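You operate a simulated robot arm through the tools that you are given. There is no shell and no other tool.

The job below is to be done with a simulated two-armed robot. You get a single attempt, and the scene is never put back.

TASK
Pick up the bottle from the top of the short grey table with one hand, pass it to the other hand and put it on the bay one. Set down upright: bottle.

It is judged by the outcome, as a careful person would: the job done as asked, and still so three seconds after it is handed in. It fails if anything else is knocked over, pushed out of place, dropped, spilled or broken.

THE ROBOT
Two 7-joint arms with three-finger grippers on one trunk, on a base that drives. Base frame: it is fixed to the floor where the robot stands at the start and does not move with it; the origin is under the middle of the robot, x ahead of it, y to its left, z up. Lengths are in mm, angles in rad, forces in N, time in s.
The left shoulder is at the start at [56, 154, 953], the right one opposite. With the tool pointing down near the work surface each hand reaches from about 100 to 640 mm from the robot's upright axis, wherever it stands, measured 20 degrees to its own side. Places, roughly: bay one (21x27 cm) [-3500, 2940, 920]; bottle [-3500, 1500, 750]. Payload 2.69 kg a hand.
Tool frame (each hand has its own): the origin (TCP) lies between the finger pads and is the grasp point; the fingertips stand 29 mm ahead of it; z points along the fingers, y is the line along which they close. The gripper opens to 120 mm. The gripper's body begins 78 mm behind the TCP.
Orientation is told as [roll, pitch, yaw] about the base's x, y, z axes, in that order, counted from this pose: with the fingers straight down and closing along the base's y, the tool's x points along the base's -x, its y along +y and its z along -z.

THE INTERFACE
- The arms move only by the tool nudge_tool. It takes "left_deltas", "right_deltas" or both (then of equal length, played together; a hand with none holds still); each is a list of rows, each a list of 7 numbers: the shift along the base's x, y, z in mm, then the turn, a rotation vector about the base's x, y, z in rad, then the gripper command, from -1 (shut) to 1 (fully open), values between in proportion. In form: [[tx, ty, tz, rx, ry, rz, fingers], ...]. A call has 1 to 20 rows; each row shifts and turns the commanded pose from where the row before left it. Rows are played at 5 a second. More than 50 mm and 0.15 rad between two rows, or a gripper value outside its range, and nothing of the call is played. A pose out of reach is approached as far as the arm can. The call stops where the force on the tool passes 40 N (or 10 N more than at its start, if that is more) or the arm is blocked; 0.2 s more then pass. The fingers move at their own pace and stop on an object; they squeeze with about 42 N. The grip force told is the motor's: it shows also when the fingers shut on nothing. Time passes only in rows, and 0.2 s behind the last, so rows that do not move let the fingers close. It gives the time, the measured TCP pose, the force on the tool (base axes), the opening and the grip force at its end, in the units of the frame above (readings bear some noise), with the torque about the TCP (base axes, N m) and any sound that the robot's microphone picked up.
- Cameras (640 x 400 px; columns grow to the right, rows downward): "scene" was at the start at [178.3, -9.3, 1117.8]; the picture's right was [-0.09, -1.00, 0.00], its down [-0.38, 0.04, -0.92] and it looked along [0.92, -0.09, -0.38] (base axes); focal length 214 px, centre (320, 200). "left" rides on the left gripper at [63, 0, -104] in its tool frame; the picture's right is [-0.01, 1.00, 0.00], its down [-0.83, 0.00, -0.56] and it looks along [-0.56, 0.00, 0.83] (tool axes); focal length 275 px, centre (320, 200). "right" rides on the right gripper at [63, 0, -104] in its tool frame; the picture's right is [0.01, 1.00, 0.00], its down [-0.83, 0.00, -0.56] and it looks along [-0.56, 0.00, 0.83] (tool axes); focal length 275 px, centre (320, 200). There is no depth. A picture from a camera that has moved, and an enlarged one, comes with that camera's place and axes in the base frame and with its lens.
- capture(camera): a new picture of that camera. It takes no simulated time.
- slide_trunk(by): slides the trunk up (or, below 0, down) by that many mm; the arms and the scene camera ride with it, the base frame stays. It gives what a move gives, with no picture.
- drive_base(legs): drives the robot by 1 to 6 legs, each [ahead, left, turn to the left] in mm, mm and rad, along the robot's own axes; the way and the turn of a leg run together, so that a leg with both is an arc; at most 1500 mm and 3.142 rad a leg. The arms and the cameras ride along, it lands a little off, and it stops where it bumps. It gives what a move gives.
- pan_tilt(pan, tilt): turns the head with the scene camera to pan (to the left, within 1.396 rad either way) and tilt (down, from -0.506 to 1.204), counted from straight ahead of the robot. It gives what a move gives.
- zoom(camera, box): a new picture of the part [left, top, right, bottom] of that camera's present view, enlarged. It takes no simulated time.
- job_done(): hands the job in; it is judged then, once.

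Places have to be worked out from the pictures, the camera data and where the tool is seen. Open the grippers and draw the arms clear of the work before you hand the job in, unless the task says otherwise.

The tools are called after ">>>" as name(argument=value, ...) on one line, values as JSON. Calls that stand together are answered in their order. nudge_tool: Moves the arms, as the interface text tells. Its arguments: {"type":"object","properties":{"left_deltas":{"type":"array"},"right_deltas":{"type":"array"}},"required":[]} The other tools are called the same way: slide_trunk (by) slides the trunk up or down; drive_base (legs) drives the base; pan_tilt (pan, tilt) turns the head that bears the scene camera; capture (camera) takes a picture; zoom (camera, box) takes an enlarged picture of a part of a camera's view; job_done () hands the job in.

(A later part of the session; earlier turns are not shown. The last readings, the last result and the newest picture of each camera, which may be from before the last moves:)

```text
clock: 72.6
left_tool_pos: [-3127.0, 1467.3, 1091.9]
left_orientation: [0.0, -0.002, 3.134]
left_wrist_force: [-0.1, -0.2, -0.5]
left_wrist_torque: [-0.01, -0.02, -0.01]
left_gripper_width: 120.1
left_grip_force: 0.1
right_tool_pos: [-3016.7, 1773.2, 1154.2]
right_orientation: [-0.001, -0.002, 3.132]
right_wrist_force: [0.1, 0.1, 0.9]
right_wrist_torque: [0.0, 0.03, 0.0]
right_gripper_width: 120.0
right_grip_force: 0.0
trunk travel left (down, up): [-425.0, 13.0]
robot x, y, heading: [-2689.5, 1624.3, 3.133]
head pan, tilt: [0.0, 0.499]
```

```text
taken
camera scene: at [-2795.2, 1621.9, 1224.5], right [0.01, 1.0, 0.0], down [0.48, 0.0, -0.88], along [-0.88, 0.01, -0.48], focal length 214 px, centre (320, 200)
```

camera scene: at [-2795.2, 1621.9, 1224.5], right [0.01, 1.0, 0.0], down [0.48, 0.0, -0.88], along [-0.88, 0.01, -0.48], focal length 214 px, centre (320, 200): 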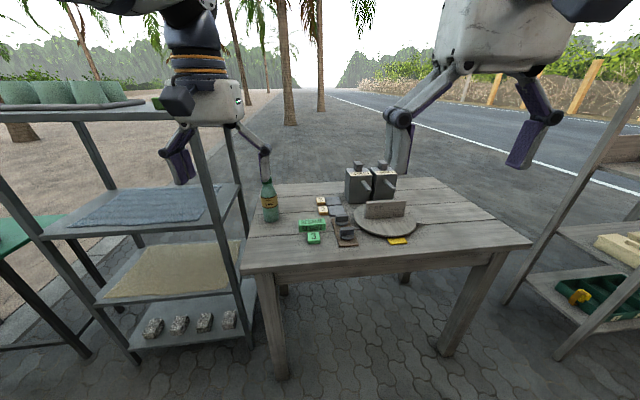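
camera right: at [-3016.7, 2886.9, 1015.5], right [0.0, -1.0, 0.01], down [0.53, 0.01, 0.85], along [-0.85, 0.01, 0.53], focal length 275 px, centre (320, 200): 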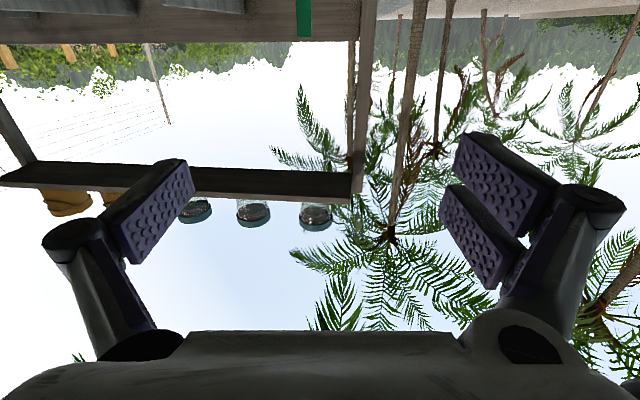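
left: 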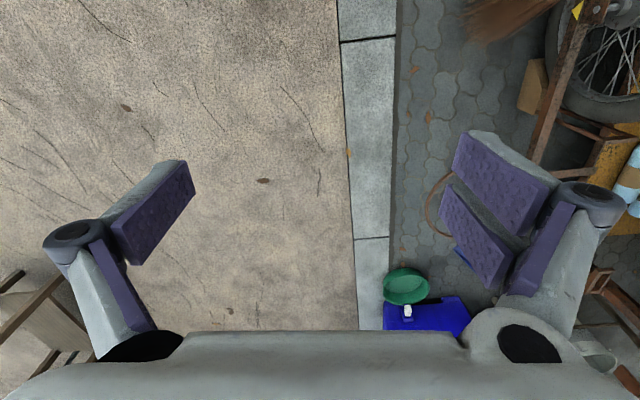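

The bottle stands at the table's left-front area, clear of the blocks. I zoom to locate it precisely.

>>> zoom(camera="scene", box=[220, 160, 348, 260])

>>> capture(camera="left")

```text
4.00 times, centred on (284, 210) of scene
camera zoom: at [-2795.2, 1621.9, 1224.5], right [0.01, 1.0, 0.0], down [0.48, 0.0, -0.88], along [-0.88, 0.01, -0.48], focal length 858 px, centre (464, 160)
```

zoom: 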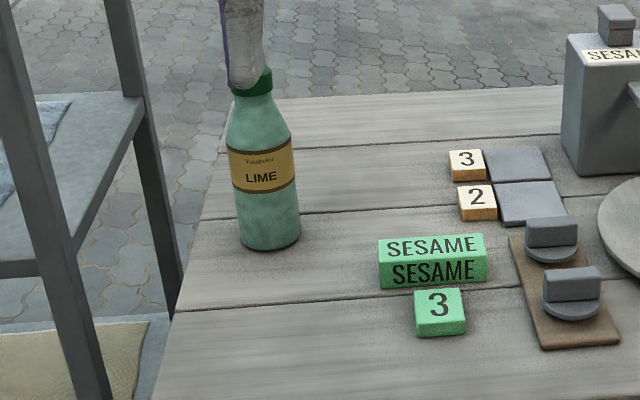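

```text
taken
camera left: at [-3064.2, 1467.0, 1196.8], right [-0.01, -1.0, 0.0], down [-0.83, 0.01, 0.56], along [-0.56, 0.01, -0.83], focal length 275 px, centre (320, 200)
```

left: 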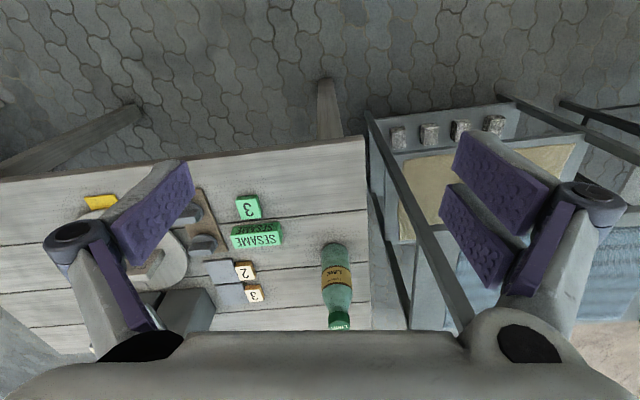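

Two views agree on the bottle base at ≈(-3503,1439), diameter ≈62 mm, height ≈190 mm; table edge at x≈-3240, its left edge at y≈1357. I lower the trunk, move the base to about (-2850,1597), and tilt the left hand forward by 1.05 rad.

>>> slide_trunk(by=-100)

>>> drive_base(legs=[[160, 27, 0.009]])

>>> nudge_tool(left_deltas=[[0, 0, 0, 0, 0.15, 0, 1], [0, 0, 0, 0, 0.15, 0, 1], [0, 0, 0, 0, 0.15, 0, 1], [0, 0, 0, 0, 0.15, 0, 1], [0, 0, 0, 0, 0.15, 0, 1], [0, 0, 0, 0, 0.15, 0, 1], [0, 0, 0, 0, 0.15, 0, 1]])

>>> capture(camera="scene")

>>> capture(camera="left")

```text
clock: 73.9
left_tool_pos: [-3127.5, 1468.6, 992.7]
left_orientation: [0.0, 0.0, 3.133]
left_wrist_force: [-0.4, 0.0, 0.8]
left_wrist_torque: [0.02, 0.0, 0.02]
left_gripper_width: 120.0
left_grip_force: 0.1
right_tool_pos: [-3017.1, 1773.3, 1054.5]
right_orientation: [0.001, -0.001, 3.13]
right_wrist_force: [-0.1, 0.0, -0.8]
right_wrist_torque: [0.0, 0.03, 0.01]
right_gripper_width: 120.1
right_grip_force: 0.1
trunk travel left (down, up): [-325.0, 113.0]
robot x, y, heading: [-2685.5, 1622.7, 3.132]
head pan, tilt: [0.0, 0.499]
```

```text
clock: 75.4
left_tool_pos: [-3287.3, 1438.7, 991.7]
left_orientation: [0.0, -0.001, 3.142]
left_wrist_force: [0.4, -0.6, 0.2]
left_wrist_torque: [0.03, -0.03, -0.06]
left_gripper_width: 120.2
left_grip_force: 0.0
right_tool_pos: [-3177.5, 1743.5, 1053.5]
right_orientation: [0.0, 0.0, 3.139]
right_wrist_force: [0.3, -0.9, 0.4]
right_wrist_torque: [0.02, -0.04, 0.01]
right_gripper_width: 119.9
right_grip_force: 0.1
trunk travel left (down, up): [-325.0, 113.0]
robot x, y, heading: [-2842.4, 1594.9, 3.139]
head pan, tilt: [0.0, 0.499]
```

```text
clock: 77.0
left_tool_pos: [-3286.7, 1439.0, 993.4]
left_orientation: [-0.002, -1.052, -3.14]
left_wrist_force: [0.4, 0.1, -0.5]
left_wrist_torque: [0.01, -0.04, 0.02]
left_gripper_width: 120.2
left_grip_force: 0.1
right_tool_pos: [-3175.7, 1742.2, 1054.4]
right_orientation: [-0.001, -0.001, 3.14]
right_wrist_force: [-0.8, 0.5, -0.2]
right_wrist_torque: [-0.02, 0.02, -0.01]
right_gripper_width: 119.9
right_grip_force: 0.0
trunk travel left (down, up): [-325.0, 113.0]
robot x, y, heading: [-2841.3, 1595.7, 3.143]
head pan, tilt: [0.0, 0.499]
```

```text
taken
camera scene: at [-3021.8, 1594.7, 1108.1], right [0.0, 1.0, 0.0], down [0.48, 0.0, -0.88], along [-0.88, 0.0, -0.48], focal length 214 px, centre (320, 200)
```

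scene: 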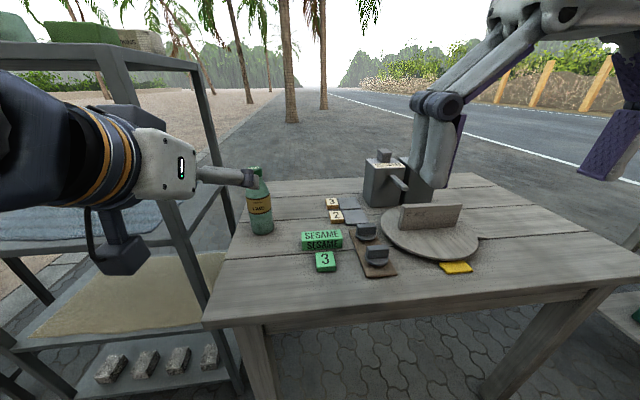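

```text
taken
camera left: at [-3163.1, 1437.7, 989.6], right [0.0, -1.0, 0.0], down [0.07, 0.0, 1.0], along [-1.0, 0.0, 0.07], focal length 275 px, centre (320, 200)
```

left: 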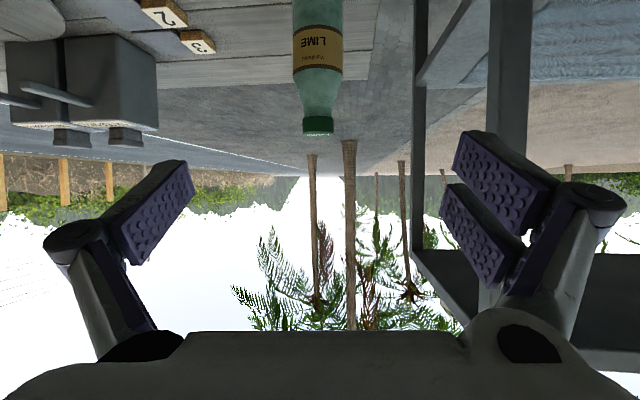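

The left camera shows the bottle centred (y≈1440), cap top ≈z 933, body ≈63 mm wide. I lower the tilted hand to the pre-grasp point (-3390,1440,808), about 115 mm before the bottle.

>>> nudge_tool(left_deltas=[[-20, 0, -37, 0, 0, 0, 1], [-20, 0, -37, 0, 0, 0, 1], [-20, 0, -37, 0, 0, 0, 1], [-20, 0, -37, 0, 0, 0, 1], [-20, 0, -37, 0, 0, 0, 1]])

>>> capture(camera="left")

>>> capture(camera="scene")

```text
clock: 78.2
left_tool_pos: [-3387.5, 1438.2, 803.8]
left_orientation: [0.001, -1.051, 3.14]
left_wrist_force: [-0.4, -0.3, -0.3]
left_wrist_torque: [-0.01, -0.02, -0.01]
left_gripper_width: 119.8
left_grip_force: 0.0
right_tool_pos: [-3176.5, 1742.3, 1053.7]
right_orientation: [-0.001, -0.001, 3.141]
right_wrist_force: [-0.3, -0.5, 0.0]
right_wrist_torque: [-0.01, 0.01, 0.03]
right_gripper_width: 119.9
right_grip_force: 0.1
trunk travel left (down, up): [-325.0, 113.0]
robot x, y, heading: [-2840.5, 1598.7, 3.142]
head pan, tilt: [0.0, 0.499]
```

```text
taken
camera left: at [-3264.7, 1437.5, 803.1], right [0.0, -1.0, 0.0], down [0.07, 0.0, 1.0], along [-1.0, 0.0, 0.07], focal length 275 px, centre (320, 200)
```

left: 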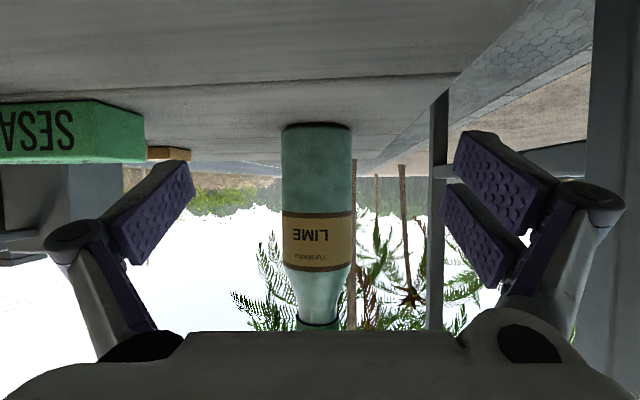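

```text
taken
camera scene: at [-3022.2, 1594.6, 1108.1], right [0.0, 1.0, 0.0], down [0.48, 0.0, -0.88], along [-0.88, 0.0, -0.48], focal length 214 px, centre (320, 200)
```

scene: 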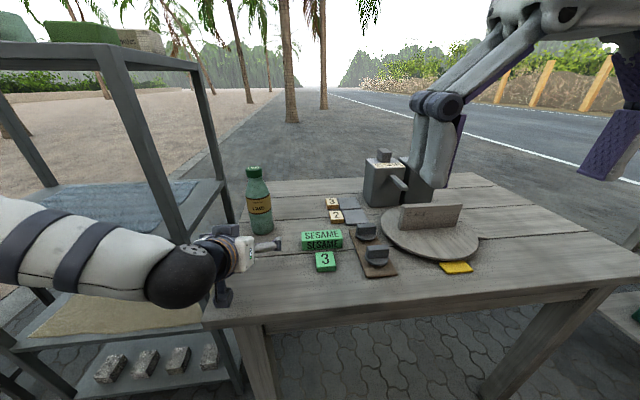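

The bottle is well centred between the fingers. To judge distance and table height better, I zoom the left camera on the bottle.

>>> zoom(camera="left", box=[240, 90, 400, 190])

>>> zoom(camera="scene", box=[180, 150, 340, 310])

```text
4.00 times, centred on (320, 140) of left
camera zoom: at [-3264.7, 1437.5, 803.1], right [0.0, -1.0, 0.0], down [0.07, 0.0, 1.0], along [-1.0, 0.0, 0.07], focal length 1101 px, centre (320, 440)
```

zoom: 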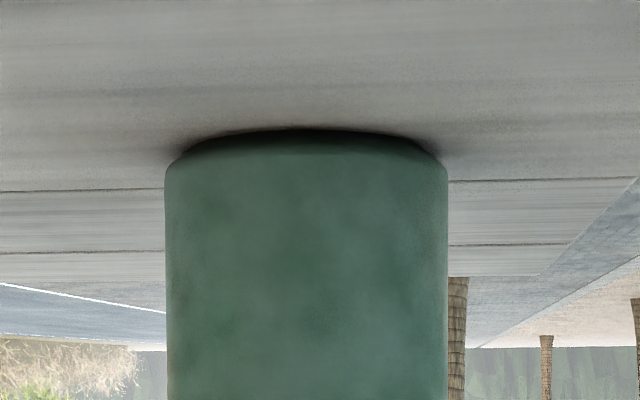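

```text
2.50 times, centred on (260, 230) of scene
camera zoom: at [-3022.2, 1594.6, 1108.1], right [0.0, 1.0, 0.0], down [0.48, 0.0, -0.88], along [-0.88, 0.0, -0.48], focal length 536 px, centre (470, 125)
```

zoom: 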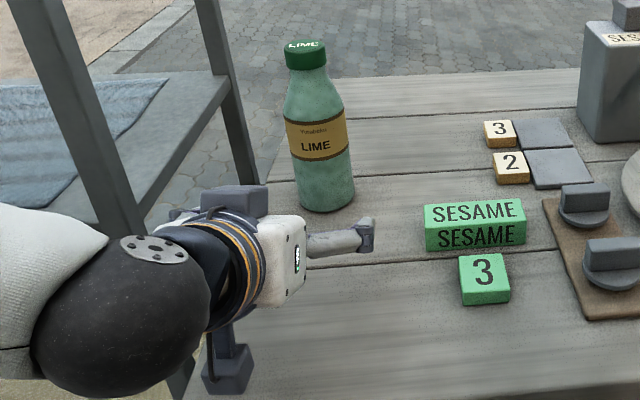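

Estimates now converge: bottle axis ≈(-3502,1438), table ≈z 756, cap top ≈z 932. I advance the open hand 115 mm straight to the bottle, rising 5 mm, then check.

>>> nudge_tool(left_deltas=[[-25, 0, 2, 0, 0, 0, 1], [-25, 0, 2, 0, 0, 0, 1], [-25, 0, 1, 0, 0, 0, 1], [-20, 0, 0, 0, 0, 0, 1], [-20, 0, 0, 0, 0, 0, 1]])

>>> capture(camera="left")

>>> zoom(camera="scene", box=[180, 150, 340, 310])

```text
clock: 79.4
left_tool_pos: [-3501.4, 1438.4, 811.4]
left_orientation: [0.002, -1.052, 3.142]
left_wrist_force: [-0.2, 0.4, -0.7]
left_wrist_torque: [0.01, 0.02, 0.0]
left_gripper_width: 119.6
left_grip_force: 0.1
right_tool_pos: [-3176.3, 1742.9, 1054.3]
right_orientation: [0.0, -0.002, 3.14]
right_wrist_force: [-0.2, -0.2, -0.1]
right_wrist_torque: [0.0, -0.02, -0.01]
right_gripper_width: 120.0
right_grip_force: 0.0
trunk travel left (down, up): [-325.0, 113.0]
robot x, y, heading: [-2841.9, 1595.9, 3.144]
head pan, tilt: [0.0, 0.499]
```

```text
taken
camera left: at [-3378.9, 1437.5, 809.3], right [0.0, -1.0, 0.0], down [0.07, 0.0, 1.0], along [-1.0, 0.0, 0.07], focal length 275 px, centre (320, 200)
```

left: 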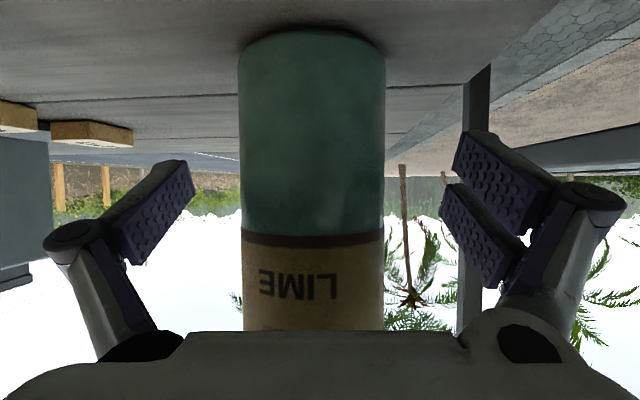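

```text
2.50 times, centred on (260, 230) of scene
camera zoom: at [-3022.0, 1594.8, 1108.1], right [0.0, 1.0, 0.0], down [0.48, 0.0, -0.88], along [-0.88, 0.0, -0.48], focal length 536 px, centre (470, 125)
```

zoom: 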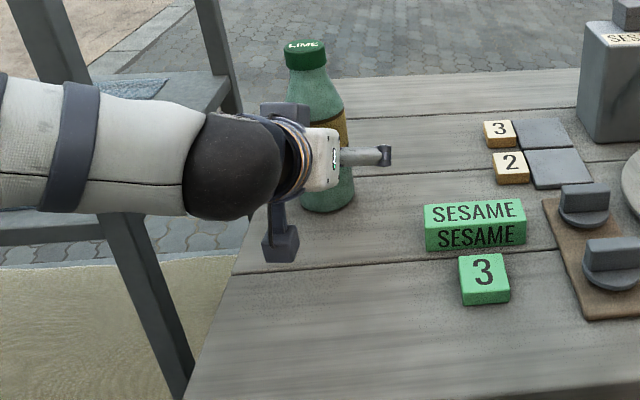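

The bottle is between the fingers, slightly (2–3 mm) toward +y and the TCP ~7 mm past its axis. I trim that and close gently.

>>> nudge_tool(left_deltas=[[5, 2, 0, 0, 0, 0, 0.5], [0, 0, 0, 0, 0, 0, 0.2], [0, 0, 0, 0, 0, 0, 0.08], [0, 0, 0, 0, 0, 0, 0.0], [0, 0, 0, 0, 0, 0, -0.2], [0, 0, 0, 0, 0, 0, -1], [0, 0, 0, 0, 0, 0, -1], [0, 0, 0, 0, 0, 0, -1]])

>>> capture(camera="left")

```text
clock: 81.2
left_tool_pos: [-3494.5, 1440.3, 812.8]
left_orientation: [0.002, -1.051, 3.141]
left_wrist_force: [0.5, 0.5, 1.0]
left_wrist_torque: [-0.03, -0.04, -0.02]
left_gripper_width: 55.1
left_grip_force: 41.9
right_tool_pos: [-3177.1, 1742.1, 1054.2]
right_orientation: [0.001, -0.003, 3.138]
right_wrist_force: [0.3, -0.7, 0.4]
right_wrist_torque: [0.01, 0.01, -0.03]
right_gripper_width: 119.9
right_grip_force: 0.1
trunk travel left (down, up): [-325.0, 113.0]
robot x, y, heading: [-2846.9, 1594.7, 3.142]
head pan, tilt: [0.0, 0.499]
```

```text
taken
camera left: at [-3373.5, 1439.4, 809.5], right [0.0, -1.0, 0.0], down [0.07, 0.0, 1.0], along [-1.0, 0.0, 0.07], focal length 275 px, centre (320, 200)
```

left: 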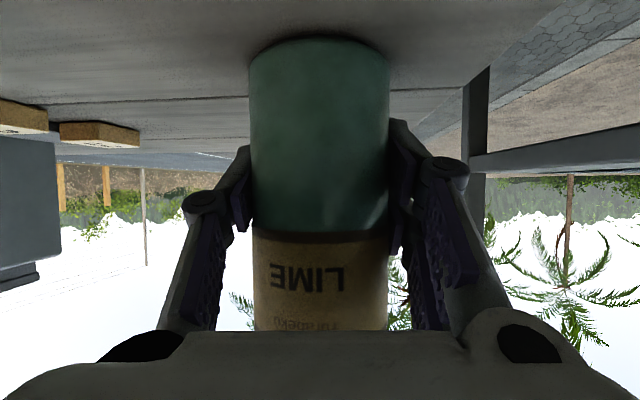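

The grip holds at 55 mm width with 42 N. I lift slowly 40 mm and check weight and picture.

>>> nudge_tool(left_deltas=[[0, 0, 5, 0, 0, 0, -1], [0, 0, 10, 0, 0, 0, -1], [0, 0, 12, 0, 0, 0, -1], [0, 0, 13, 0, 0, 0, -1]])

>>> capture(camera="left")

>>> capture(camera="scene")

```text
clock: 82.2
left_tool_pos: [-3495.2, 1441.7, 852.1]
left_orientation: [0.002, -1.049, 3.142]
left_wrist_force: [-0.2, -0.8, -2.8]
left_wrist_torque: [0.02, -0.01, 0.0]
left_gripper_width: 55.1
left_grip_force: 41.8
right_tool_pos: [-3175.8, 1742.1, 1053.6]
right_orientation: [0.0, -0.002, 3.14]
right_wrist_force: [-0.8, -0.4, 0.2]
right_wrist_torque: [0.0, -0.01, 0.04]
right_gripper_width: 120.4
right_grip_force: 0.0
trunk travel left (down, up): [-325.0, 113.0]
robot x, y, heading: [-2843.6, 1592.9, 3.139]
head pan, tilt: [0.0, 0.499]
```

```text
taken
camera left: at [-3373.2, 1439.7, 849.7], right [0.0, -1.0, 0.0], down [0.07, 0.0, 1.0], along [-1.0, 0.0, 0.07], focal length 275 px, centre (320, 200)
```

left: 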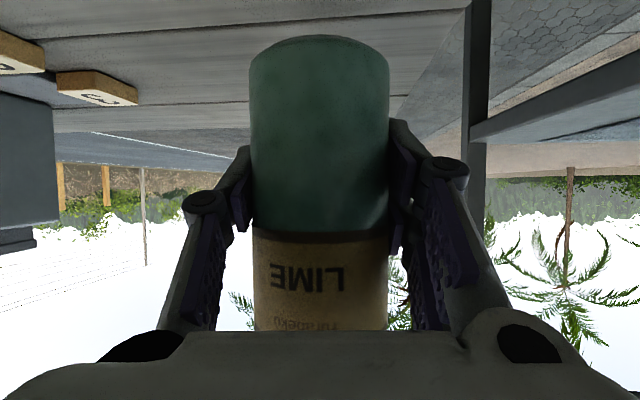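

```text
taken
camera scene: at [-3022.0, 1594.7, 1108.1], right [0.0, 1.0, 0.0], down [0.48, 0.0, -0.88], along [-0.88, 0.0, -0.48], focal length 214 px, centre (320, 200)
```

scene: 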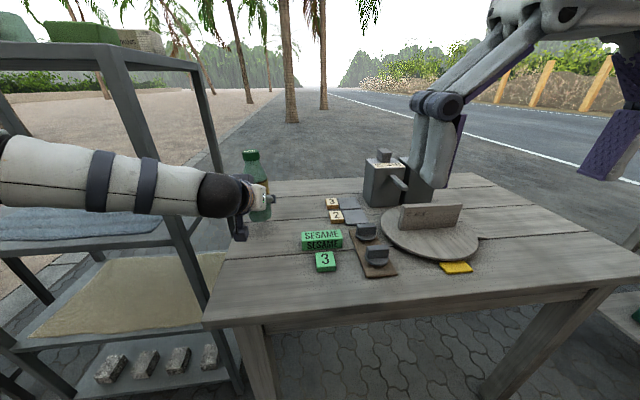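

The bottle is held upright, ≈3 N weight. I lift it to z≈960 and back the base away from the table into open space for the handover.

>>> nudge_tool(left_deltas=[[0, 0, 25, 0, 0, 0, -1], [5, 0, 30, 0, 0, 0, -1], [10, 0, 30, 0, 0, 0, -1], [10, 0, 25, 0, 0, 0, -1], [10, 0, 10, 0, 0, 0, -1]])

>>> drive_base(legs=[[-180, 0, 0]])

>>> pan_tilt(pan=0.0, tilt=0.5)

>>> capture(camera="scene")

```text
clock: 83.4
left_tool_pos: [-3460.2, 1441.5, 972.0]
left_orientation: [0.001, -1.049, 3.138]
left_wrist_force: [0.8, -0.2, -3.5]
left_wrist_torque: [0.0, 0.01, -0.02]
left_gripper_width: 54.8
left_grip_force: 41.8
right_tool_pos: [-3176.9, 1742.0, 1053.5]
right_orientation: [0.0, -0.002, 3.14]
right_wrist_force: [-0.5, 0.1, 0.0]
right_wrist_torque: [-0.02, -0.01, -0.01]
right_gripper_width: 120.1
right_grip_force: 0.2
trunk travel left (down, up): [-325.0, 113.0]
robot x, y, heading: [-2848.7, 1595.9, 3.137]
head pan, tilt: [0.0, 0.499]
```

```text
clock: 84.9
left_tool_pos: [-3279.8, 1440.5, 973.6]
left_orientation: [0.002, -1.05, 3.141]
left_wrist_force: [0.5, -0.6, -2.2]
left_wrist_torque: [-0.02, 0.0, 0.03]
left_gripper_width: 55.0
left_grip_force: 42.1
right_tool_pos: [-2996.3, 1742.6, 1054.6]
right_orientation: [0.0, -0.003, 3.141]
right_wrist_force: [-0.6, 0.0, 1.0]
right_wrist_torque: [0.02, 0.02, 0.03]
right_gripper_width: 119.9
right_grip_force: 0.2
trunk travel left (down, up): [-325.0, 113.0]
robot x, y, heading: [-2669.0, 1596.8, -3.144]
head pan, tilt: [0.0, 0.499]
```

```text
clock: 85.5
left_tool_pos: [-3280.0, 1440.5, 973.2]
left_orientation: [0.002, -1.048, 3.14]
left_wrist_force: [-0.9, 0.3, -3.7]
left_wrist_torque: [0.02, 0.01, 0.02]
left_gripper_width: 55.0
left_grip_force: 42.1
right_tool_pos: [-2996.2, 1741.8, 1055.6]
right_orientation: [-0.001, -0.001, 3.143]
right_wrist_force: [-0.5, 0.3, 0.0]
right_wrist_torque: [0.04, 0.01, -0.03]
right_gripper_width: 120.0
right_grip_force: 0.1
trunk travel left (down, up): [-325.0, 113.0]
robot x, y, heading: [-2664.4, 1592.1, -3.14]
head pan, tilt: [0.0, 0.499]
```

```text
taken
camera scene: at [-2842.1, 1594.5, 1108.1], right [0.0, 1.0, 0.0], down [0.48, 0.0, -0.88], along [-0.88, 0.0, -0.48], focal length 214 px, centre (320, 200)
```

scene: 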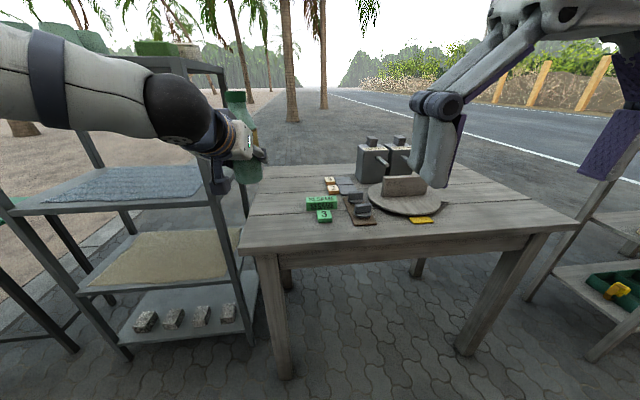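

Now I bring the bottle in front of the robot's middle for the handover: left TCP to about (-3118,1594,850).

>>> nudge_tool(left_deltas=[[27, 25.6, -20.5, 0, 0, 0, -1], [27, 25.6, -20.5, 0, 0, 0, -1], [27, 25.6, -20.5, 0, 0, 0, -1], [27, 25.6, -20.5, 0, 0, 0, -1], [27, 25.6, -20.5, 0, 0, 0, -1], [27, 25.6, -20.5, 0, 0, 0, -1]])

>>> capture(camera="scene")

>>> capture(camera="right")

```text
clock: 86.9
left_tool_pos: [-3116.6, 1594.4, 849.3]
left_orientation: [0.0, -1.051, 3.142]
left_wrist_force: [1.0, -0.2, -3.9]
left_wrist_torque: [0.03, 0.01, 0.04]
left_gripper_width: 54.9
left_grip_force: 41.9
right_tool_pos: [-2996.8, 1743.1, 1053.9]
right_orientation: [0.003, -0.002, 3.142]
right_wrist_force: [-1.4, -0.4, 0.2]
right_wrist_torque: [0.01, 0.01, 0.01]
right_gripper_width: 120.0
right_grip_force: 0.1
trunk travel left (down, up): [-325.0, 113.0]
robot x, y, heading: [-2665.6, 1599.7, -3.144]
head pan, tilt: [0.0, 0.499]
```

```text
taken
camera scene: at [-2841.9, 1595.0, 1108.1], right [0.0, 1.0, 0.0], down [0.48, 0.0, -0.88], along [-0.88, 0.0, -0.48], focal length 214 px, centre (320, 200)
```

scene: 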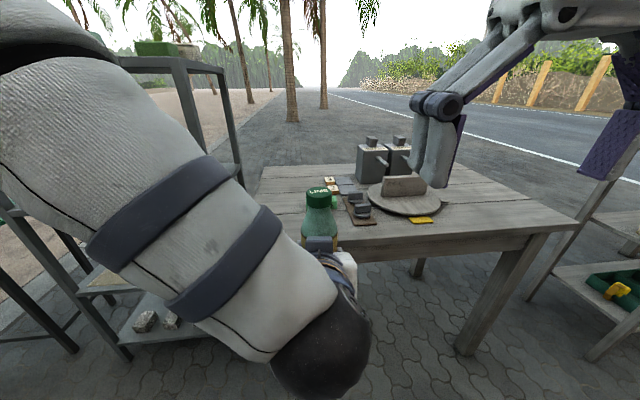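

```text
taken
camera right: at [-2933.8, 1743.7, 1160.0], right [0.0, -1.0, 0.0], down [-0.83, 0.0, 0.56], along [-0.56, 0.0, -0.83], focal length 275 px, centre (320, 200)
```

right: 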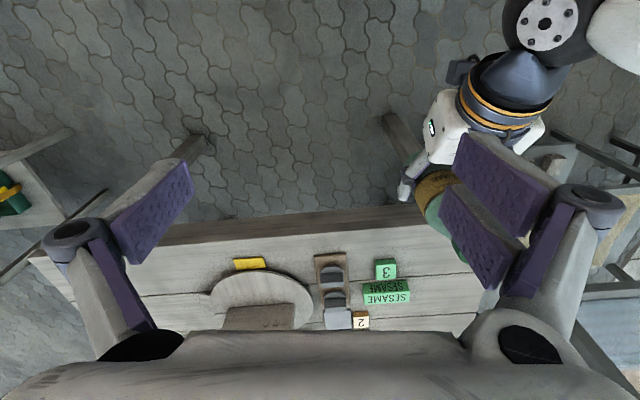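

The left hand reached the handover pose. I zoom on the bottle's cap to fix its top position.

>>> zoom(camera="scene", box=[260, 160, 388, 260])

>>> capture(camera="left")

```text
4.00 times, centred on (324, 210) of scene
camera zoom: at [-2841.9, 1595.0, 1108.1], right [0.0, 1.0, 0.0], down [0.48, 0.0, -0.88], along [-0.88, 0.0, -0.48], focal length 858 px, centre (304, 160)
```

zoom: 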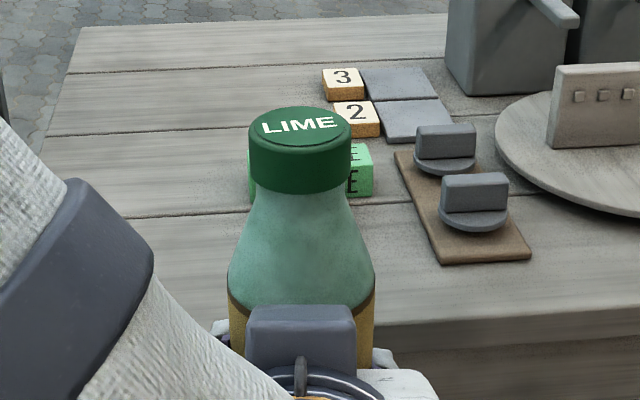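

```text
taken
camera left: at [-2995.2, 1593.6, 847.2], right [0.0, -1.0, 0.0], down [0.07, 0.0, 1.0], along [-1.0, 0.0, 0.07], focal length 275 px, centre (320, 200)
```

left: 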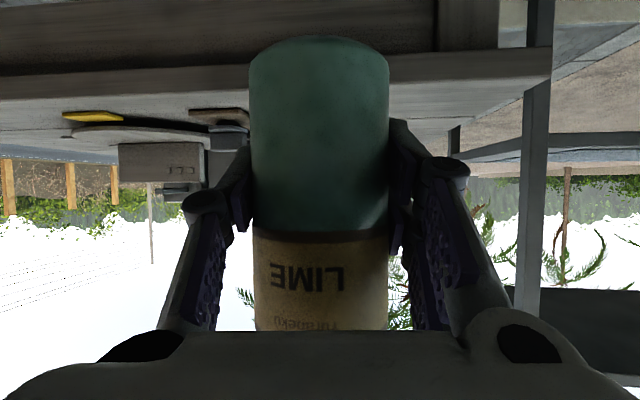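

Cap top ≈z 975, bottle axis ≈(-3109,1594), shoulder begins ≈z 908. I bring the right hand (fingers down, open) first forward, then sideways above the bottle, staying ~50 mm above the cap.

>>> nudge_tool(right_deltas=[[-38, 0, 2, 0, 0, 0, 1], [-38, 0, 2, 0, 0, 0, 1], [-37, 0, 2, 0, 0, 0, 1], [0, -37, 0, 0, 0, 0, 1], [0, -37, 0, 0, 0, 0, 1]])

>>> capture(camera="right")

>>> capture(camera="scene")

```text
clock: 88.1
left_tool_pos: [-3118.3, 1593.9, 848.9]
left_orientation: [0.001, -1.05, 3.142]
left_wrist_force: [-0.6, 0.4, -2.9]
left_wrist_torque: [0.0, 0.03, 0.04]
left_gripper_width: 55.1
left_grip_force: 41.9
right_tool_pos: [-3110.8, 1667.4, 1059.0]
right_orientation: [0.0, -0.001, 3.141]
right_wrist_force: [0.0, 0.9, 0.0]
right_wrist_torque: [0.0, 0.02, -0.04]
right_gripper_width: 120.0
right_grip_force: 0.1
trunk travel left (down, up): [-325.0, 113.0]
robot x, y, heading: [-2663.6, 1596.4, -3.145]
head pan, tilt: [0.0, 0.499]
```

```text
taken
camera right: at [-3047.7, 1668.7, 1165.7], right [0.0, -1.0, 0.0], down [-0.83, 0.0, 0.56], along [-0.56, 0.0, -0.83], focal length 275 px, centre (320, 200)
```

right: 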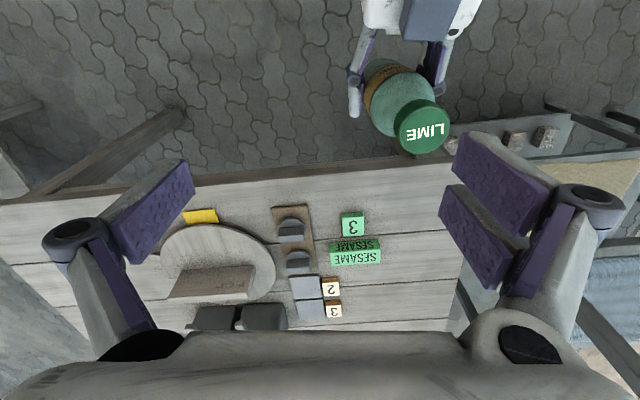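

```text
taken
camera scene: at [-2842.1, 1594.1, 1108.1], right [0.0, 1.0, 0.0], down [0.48, 0.0, -0.88], along [-0.88, 0.0, -0.48], focal length 214 px, centre (320, 200)
```

scene: 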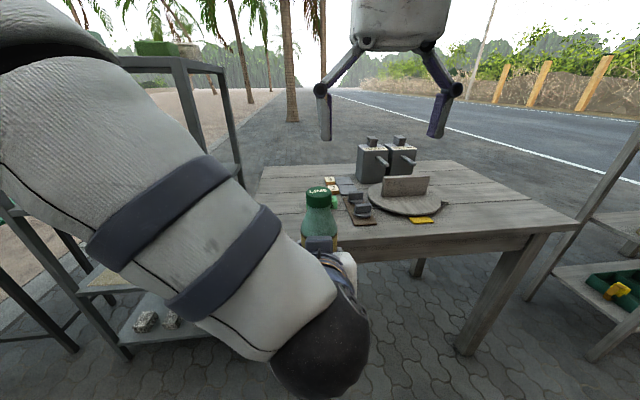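

The right camera places the cap at ≈(-3116,1594). I move the right hand the remaining 73 mm sideways so it stands right above the bottle, then check alignment.

>>> nudge_tool(right_deltas=[[0, -37, 0, 0, 0, 0, 1], [-1, -36.5, 0, 0, 0, 0, 1]])

>>> capture(camera="right")

>>> zoom(camera="scene", box=[240, 60, 400, 260])

```text
clock: 88.7
left_tool_pos: [-3118.7, 1592.5, 849.2]
left_orientation: [0.001, -1.049, 3.141]
left_wrist_force: [0.3, 0.1, -1.9]
left_wrist_torque: [0.03, 0.01, -0.03]
left_gripper_width: 55.1
left_grip_force: 42.4
right_tool_pos: [-3110.9, 1593.5, 1061.1]
right_orientation: [-0.001, -0.002, 3.142]
right_wrist_force: [-0.5, 0.4, 0.4]
right_wrist_torque: [0.04, -0.01, -0.01]
right_gripper_width: 120.0
right_grip_force: 0.0
trunk travel left (down, up): [-325.0, 113.0]
robot x, y, heading: [-2668.4, 1594.4, -3.142]
head pan, tilt: [0.0, 0.499]
```

```text
taken
camera right: at [-3047.9, 1594.6, 1165.8], right [0.0, -1.0, 0.0], down [-0.83, 0.0, 0.56], along [-0.56, 0.0, -0.83], focal length 275 px, centre (320, 200)
```

right: 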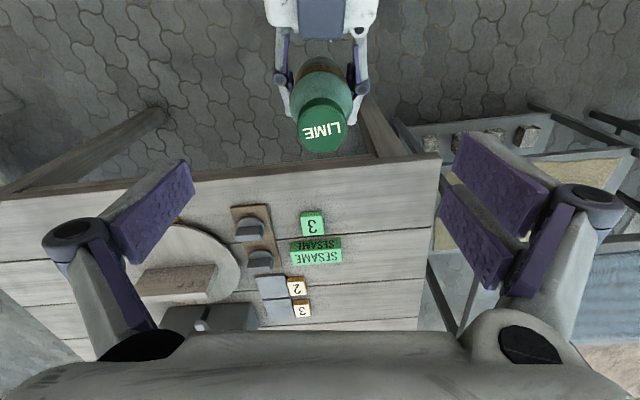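

```text
2.00 times, centred on (320, 160) of scene
camera zoom: at [-2841.8, 1593.9, 1108.1], right [0.0, 1.0, 0.0], down [0.48, 0.0, -0.88], along [-0.88, 0.0, -0.48], focal length 429 px, centre (320, 280)
```

zoom: 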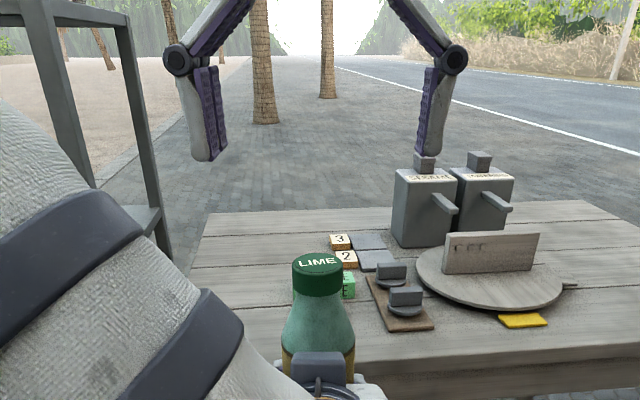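

The right hand is centred above the bottle in y. I zoom the right camera on the cap to check the fore-aft alignment before descending.

>>> zoom(camera="right", box=[256, 40, 384, 140])

>>> zoom(camera="right", box=[256, 80, 384, 180])

```text
4.00 times, centred on (320, 90) of right
camera zoom: at [-3047.9, 1594.6, 1165.8], right [0.0, -1.0, 0.0], down [-0.83, 0.0, 0.56], along [-0.56, 0.0, -0.83], focal length 1101 px, centre (320, 640)
```

zoom: 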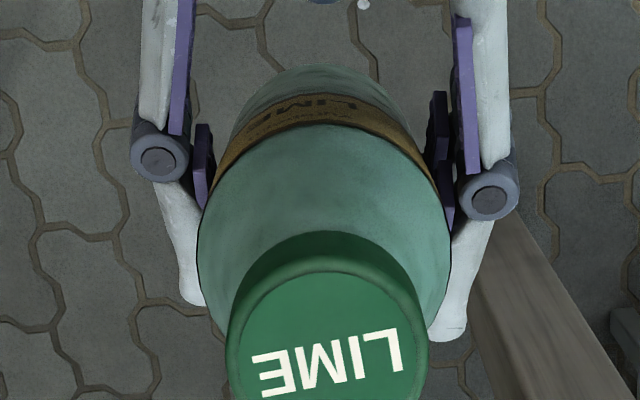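

```text
4.00 times, centred on (320, 130) of right
camera zoom: at [-3047.9, 1594.6, 1165.8], right [0.0, -1.0, 0.0], down [-0.83, 0.0, 0.56], along [-0.56, 0.0, -0.83], focal length 1101 px, centre (320, 480)
```

zoom: 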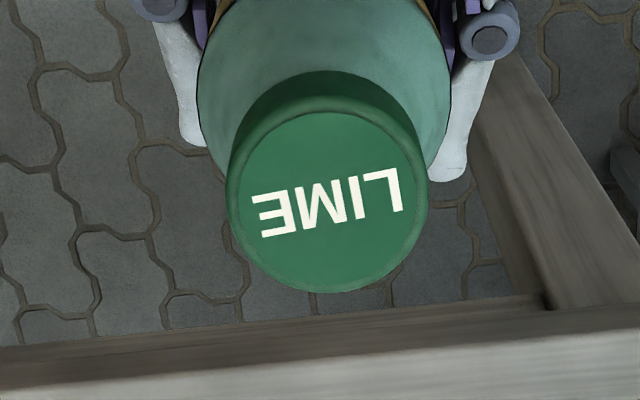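

Refined: cap centre ≈(-3116,1593), top ≈z 971, bottle upright; shoulder starts ≈z 908. I trim the right hand 3 mm forward and descend in two stages; first to just above the cap.

>>> nudge_tool(right_deltas=[[-3, 0, -20, 0, 0, 0, 1], [0, 0, -30, 0, 0, 0, 1], [0, 0, -20, 0, 0, 0, 1]])

>>> capture(camera="right")

>>> zoom(camera="scene", box=[220, 80, 420, 260])

```text
clock: 89.5
left_tool_pos: [-3118.8, 1594.4, 849.7]
left_orientation: [0.003, -1.049, 3.139]
left_wrist_force: [-0.2, -0.3, -2.6]
left_wrist_torque: [0.04, -0.01, 0.0]
left_gripper_width: 54.9
left_grip_force: 41.8
right_tool_pos: [-3114.2, 1594.4, 990.5]
right_orientation: [0.001, -0.003, 3.14]
right_wrist_force: [-0.1, -0.1, 0.5]
right_wrist_torque: [0.0, 0.0, 0.01]
right_gripper_width: 119.8
right_grip_force: 0.1
trunk travel left (down, up): [-325.0, 113.0]
robot x, y, heading: [-2665.9, 1595.7, -3.141]
head pan, tilt: [0.0, 0.499]
```

```text
taken
camera right: at [-3051.4, 1595.6, 1096.3], right [0.0, -1.0, 0.0], down [-0.83, 0.0, 0.56], along [-0.56, 0.0, -0.83], focal length 275 px, centre (320, 200)
```

right: 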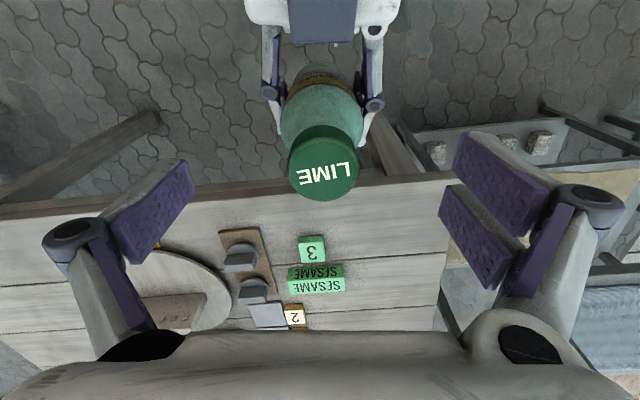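

```text
2.22 times, centred on (320, 170) of scene
camera zoom: at [-2842.1, 1594.6, 1108.1], right [0.0, 1.0, 0.0], down [0.48, 0.0, -0.88], along [-0.88, 0.0, -0.48], focal length 477 px, centre (320, 267)
```

zoom: 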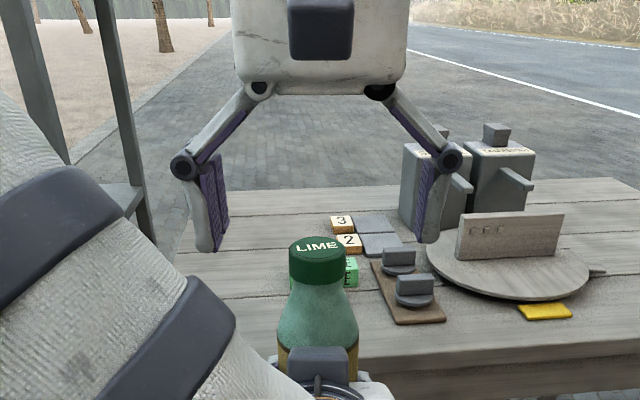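

Alignment is good within a couple of mm. I descend the open right hand to z≈915 so its pads straddle the upper body.

>>> nudge_tool(right_deltas=[[0, -1, -25, 0, 0, 0, 1], [0, 0, -25, 0, 0, 0, 1], [0, 0, -15, 0, 0, 0, 1], [0, 0, -10, 0, 0, 0, 1]])

>>> capture(camera="right")

>>> zoom(camera="scene", box=[220, 100, 420, 280])

>>> capture(camera="left")

```text
clock: 90.5
left_tool_pos: [-3117.5, 1594.3, 849.8]
left_orientation: [0.001, -1.048, 3.14]
left_wrist_force: [-1.1, -0.5, -3.9]
left_wrist_torque: [0.01, 0.03, 0.03]
left_gripper_width: 54.9
left_grip_force: 42.0
right_tool_pos: [-3114.3, 1594.6, 915.2]
right_orientation: [0.001, -0.002, 3.14]
right_wrist_force: [-0.2, 0.4, 0.4]
right_wrist_torque: [-0.01, -0.01, 0.04]
right_gripper_width: 119.8
right_grip_force: 0.0
trunk travel left (down, up): [-325.0, 113.0]
robot x, y, heading: [-2662.4, 1593.7, -3.141]
head pan, tilt: [0.0, 0.499]
```

```text
taken
camera right: at [-3051.1, 1595.1, 1020.4], right [0.0, -1.0, 0.0], down [-0.83, 0.0, 0.56], along [-0.56, 0.0, -0.83], focal length 275 px, centre (320, 200)
```

right: 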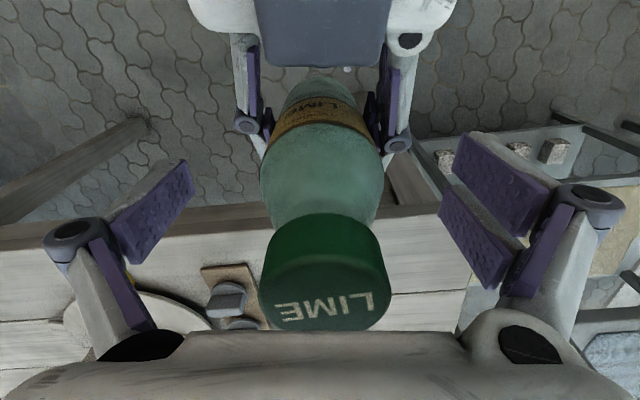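

```text
2.22 times, centred on (320, 190) of scene
camera zoom: at [-2842.1, 1594.6, 1108.1], right [0.0, 1.0, 0.0], down [0.48, 0.0, -0.88], along [-0.88, 0.0, -0.48], focal length 477 px, centre (320, 222)
```

zoom: 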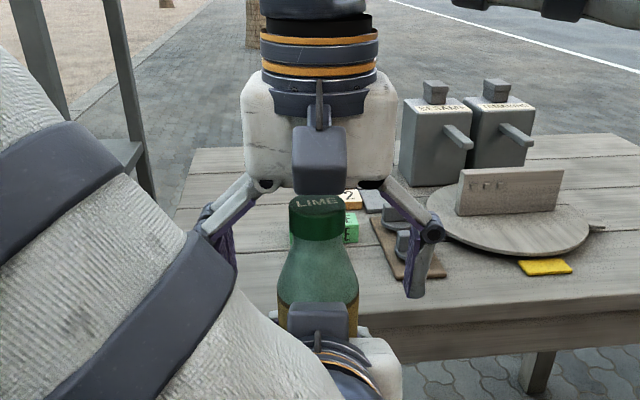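

```text
taken
camera left: at [-2995.8, 1593.0, 847.3], right [0.0, -1.0, 0.0], down [0.07, 0.0, 1.0], along [-1.0, 0.0, 0.07], focal length 275 px, centre (320, 200)
```

left: 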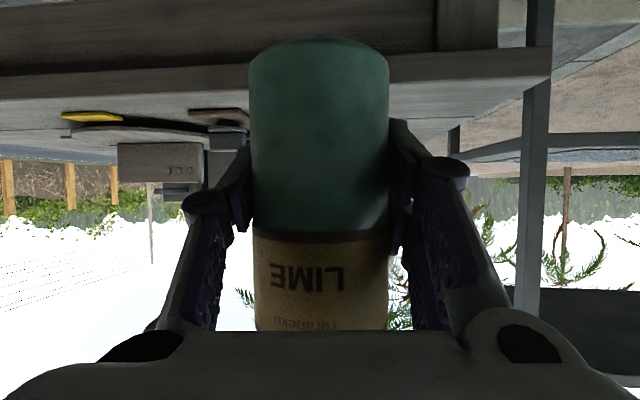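

No contact so far, and the pads straddle the bottle's upper body. I close the right gripper gently while the left still holds.

>>> nudge_tool(right_deltas=[[0, 0, 0, 0, 0, 0, 0.5], [0, 0, 0, 0, 0, 0, 0.2], [0, 0, 0, 0, 0, 0, 0.05], [0, 0, 0, 0, 0, 0, -0.05], [0, 0, 0, 0, 0, 0, -0.3], [0, 0, 0, 0, 0, 0, -1], [0, 0, 0, 0, 0, 0, -1]])

>>> capture(camera="right")

>>> zoom(camera="scene", box=[220, 100, 420, 280])

>>> capture(camera="left")

```text
clock: 92.1
left_tool_pos: [-3117.2, 1593.0, 848.3]
left_orientation: [0.002, -1.046, 3.139]
left_wrist_force: [0.9, 15.7, -21.9]
left_wrist_torque: [-0.03, 0.5, -0.3]
left_gripper_width: 55.0
left_grip_force: 42.2
right_tool_pos: [-3114.4, 1593.2, 916.8]
right_orientation: [0.004, -0.001, -3.142]
right_wrist_force: [-1.5, -14.3, 17.8]
right_wrist_torque: [-1.04, -0.42, 0.34]
right_gripper_width: 56.2
right_grip_force: 41.8
trunk travel left (down, up): [-325.0, 113.0]
robot x, y, heading: [-2661.2, 1596.3, -3.139]
head pan, tilt: [0.0, 0.499]
```

```text
taken
camera right: at [-3050.9, 1595.0, 1021.4], right [0.01, -1.0, 0.0], down [-0.83, 0.0, 0.56], along [-0.56, -0.01, -0.83], focal length 275 px, centre (320, 200)
```

right: 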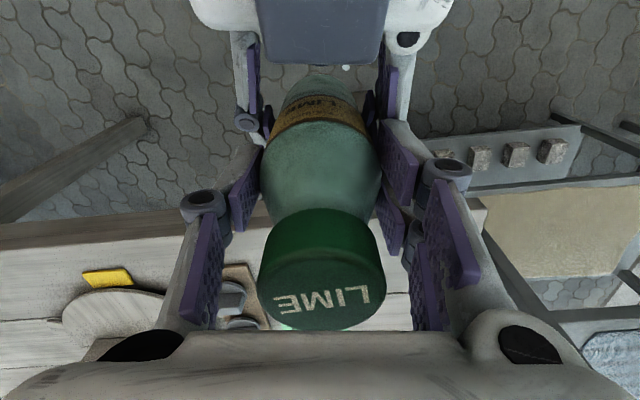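

```text
2.22 times, centred on (320, 190) of scene
camera zoom: at [-2842.0, 1594.6, 1108.1], right [0.0, 1.0, 0.0], down [0.48, 0.0, -0.88], along [-0.88, 0.0, -0.48], focal length 477 px, centre (320, 222)
```

zoom: 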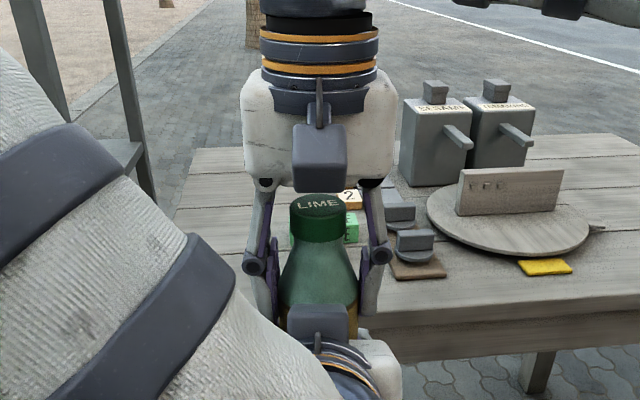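

```text
taken
camera left: at [-2995.0, 1592.9, 846.6], right [0.0, -1.0, 0.01], down [0.06, 0.01, 1.0], along [-1.0, 0.0, 0.06], focal length 275 px, centre (320, 200)
```

left: 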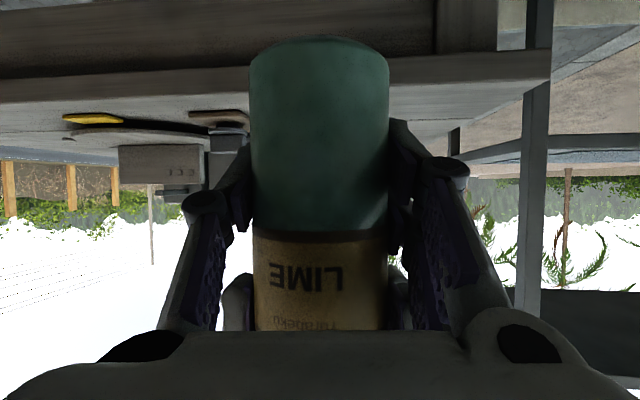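

Both hands hold the bottle; there is ~15–20 N of internal load between them. I relieve it with a tiny right-hand correction before releasing the left.

>>> nudge_tool(right_deltas=[[0, -1.2, 1.5, 0, 0, 0, -1], [0, 0, 0, 0, 0, 0, -1]])

```text
clock: 92.7
left_tool_pos: [-3118.4, 1593.3, 848.5]
left_orientation: [0.002, -1.047, 3.139]
left_wrist_force: [1.6, 10.5, -16.4]
left_wrist_torque: [0.05, -0.72, -0.26]
left_gripper_width: 55.1
left_grip_force: 42.2
right_tool_pos: [-3114.2, 1593.4, 916.6]
right_orientation: [-0.001, -0.001, 3.139]
right_wrist_force: [-1.1, -9.9, 13.4]
right_wrist_torque: [-0.77, 0.86, 0.3]
right_gripper_width: 56.1
right_grip_force: 42.1
trunk travel left (down, up): [-325.0, 113.0]
robot x, y, heading: [-2666.1, 1591.4, -3.141]
head pan, tilt: [0.0, 0.499]
```

The load dropped by about a third with a 1.5 mm move. I apply another small step in the same direction.

>>> nudge_tool(right_deltas=[[0, -1.8, 2.5, 0, 0, 0, -1], [0, 0, 0, 0, 0, 0, -1]])

```text
clock: 93.3
left_tool_pos: [-3118.0, 1592.4, 850.4]
left_orientation: [0.004, -1.052, -3.141]
left_wrist_force: [8.9, -4.3, 1.3]
left_wrist_torque: [0.15, -0.3, -0.21]
left_gripper_width: 54.8
left_grip_force: 41.9
right_tool_pos: [-3113.3, 1592.9, 918.8]
right_orientation: [-0.003, -0.001, 3.139]
right_wrist_force: [-9.0, 4.8, -4.4]
right_wrist_torque: [0.19, 0.8, 0.18]
right_gripper_width: 55.8
right_grip_force: 42.0
trunk travel left (down, up): [-325.0, 113.0]
robot x, y, heading: [-2661.9, 1596.4, -3.142]
head pan, tilt: [0.0, 0.499]
```

Internal load is now small (right carries the weight). I open the left gripper slowly, with both arms holding still.

>>> nudge_tool(left_deltas=[[0, 0, 0, 0, 0, 0, 0.0], [0, 0, 0, 0, 0, 0, 0.15], [0, 0, 0, 0, 0, 0, 0.35], [0, 0, 0, 0, 0, 0, 0.6], [0, 0, 0, 0, 0, 0, 0.9]], right_deltas=[[0, 0, 0, 0, 0, 0, -1], [0, 0, 0, 0, 0, 0, -1], [0, 0, 0, 0, 0, 0, -1], [0, 0, 0, 0, 0, 0, -1], [0, 0, 0, 0, 0, 0, -1]])

>>> capture(camera="left")

>>> capture(camera="right")

```text
clock: 94.5
left_tool_pos: [-3118.0, 1594.7, 850.7]
left_orientation: [0.001, -1.052, 3.141]
left_wrist_force: [-0.9, -0.6, -0.4]
left_wrist_torque: [0.01, 0.0, -0.03]
left_gripper_width: 114.1
left_grip_force: 0.1
right_tool_pos: [-3114.1, 1591.5, 918.0]
right_orientation: [-0.002, -0.003, 3.143]
right_wrist_force: [0.6, 0.2, -3.7]
right_wrist_torque: [-0.04, 0.02, -0.01]
right_gripper_width: 55.9
right_grip_force: 41.9
trunk travel left (down, up): [-325.0, 113.0]
robot x, y, heading: [-2662.3, 1594.8, -3.143]
head pan, tilt: [0.0, 0.499]
```

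```text
taken
camera left: at [-2995.7, 1593.0, 847.3], right [0.0, -1.0, 0.0], down [0.07, 0.0, 1.0], along [-1.0, 0.0, 0.07], focal length 275 px, centre (320, 200)
```

left: 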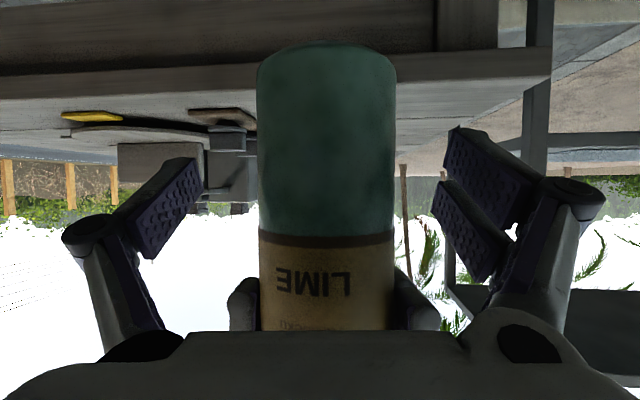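

```text
taken
camera right: at [-3051.3, 1591.9, 1024.6], right [0.0, -1.0, 0.0], down [-0.83, 0.0, 0.56], along [-0.56, 0.0, -0.83], focal length 275 px, centre (320, 200)
```

right: 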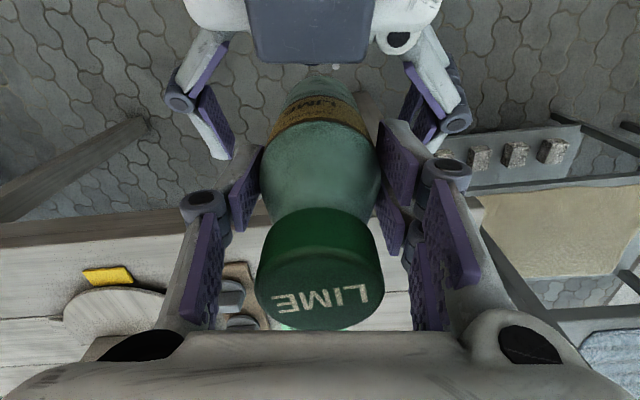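

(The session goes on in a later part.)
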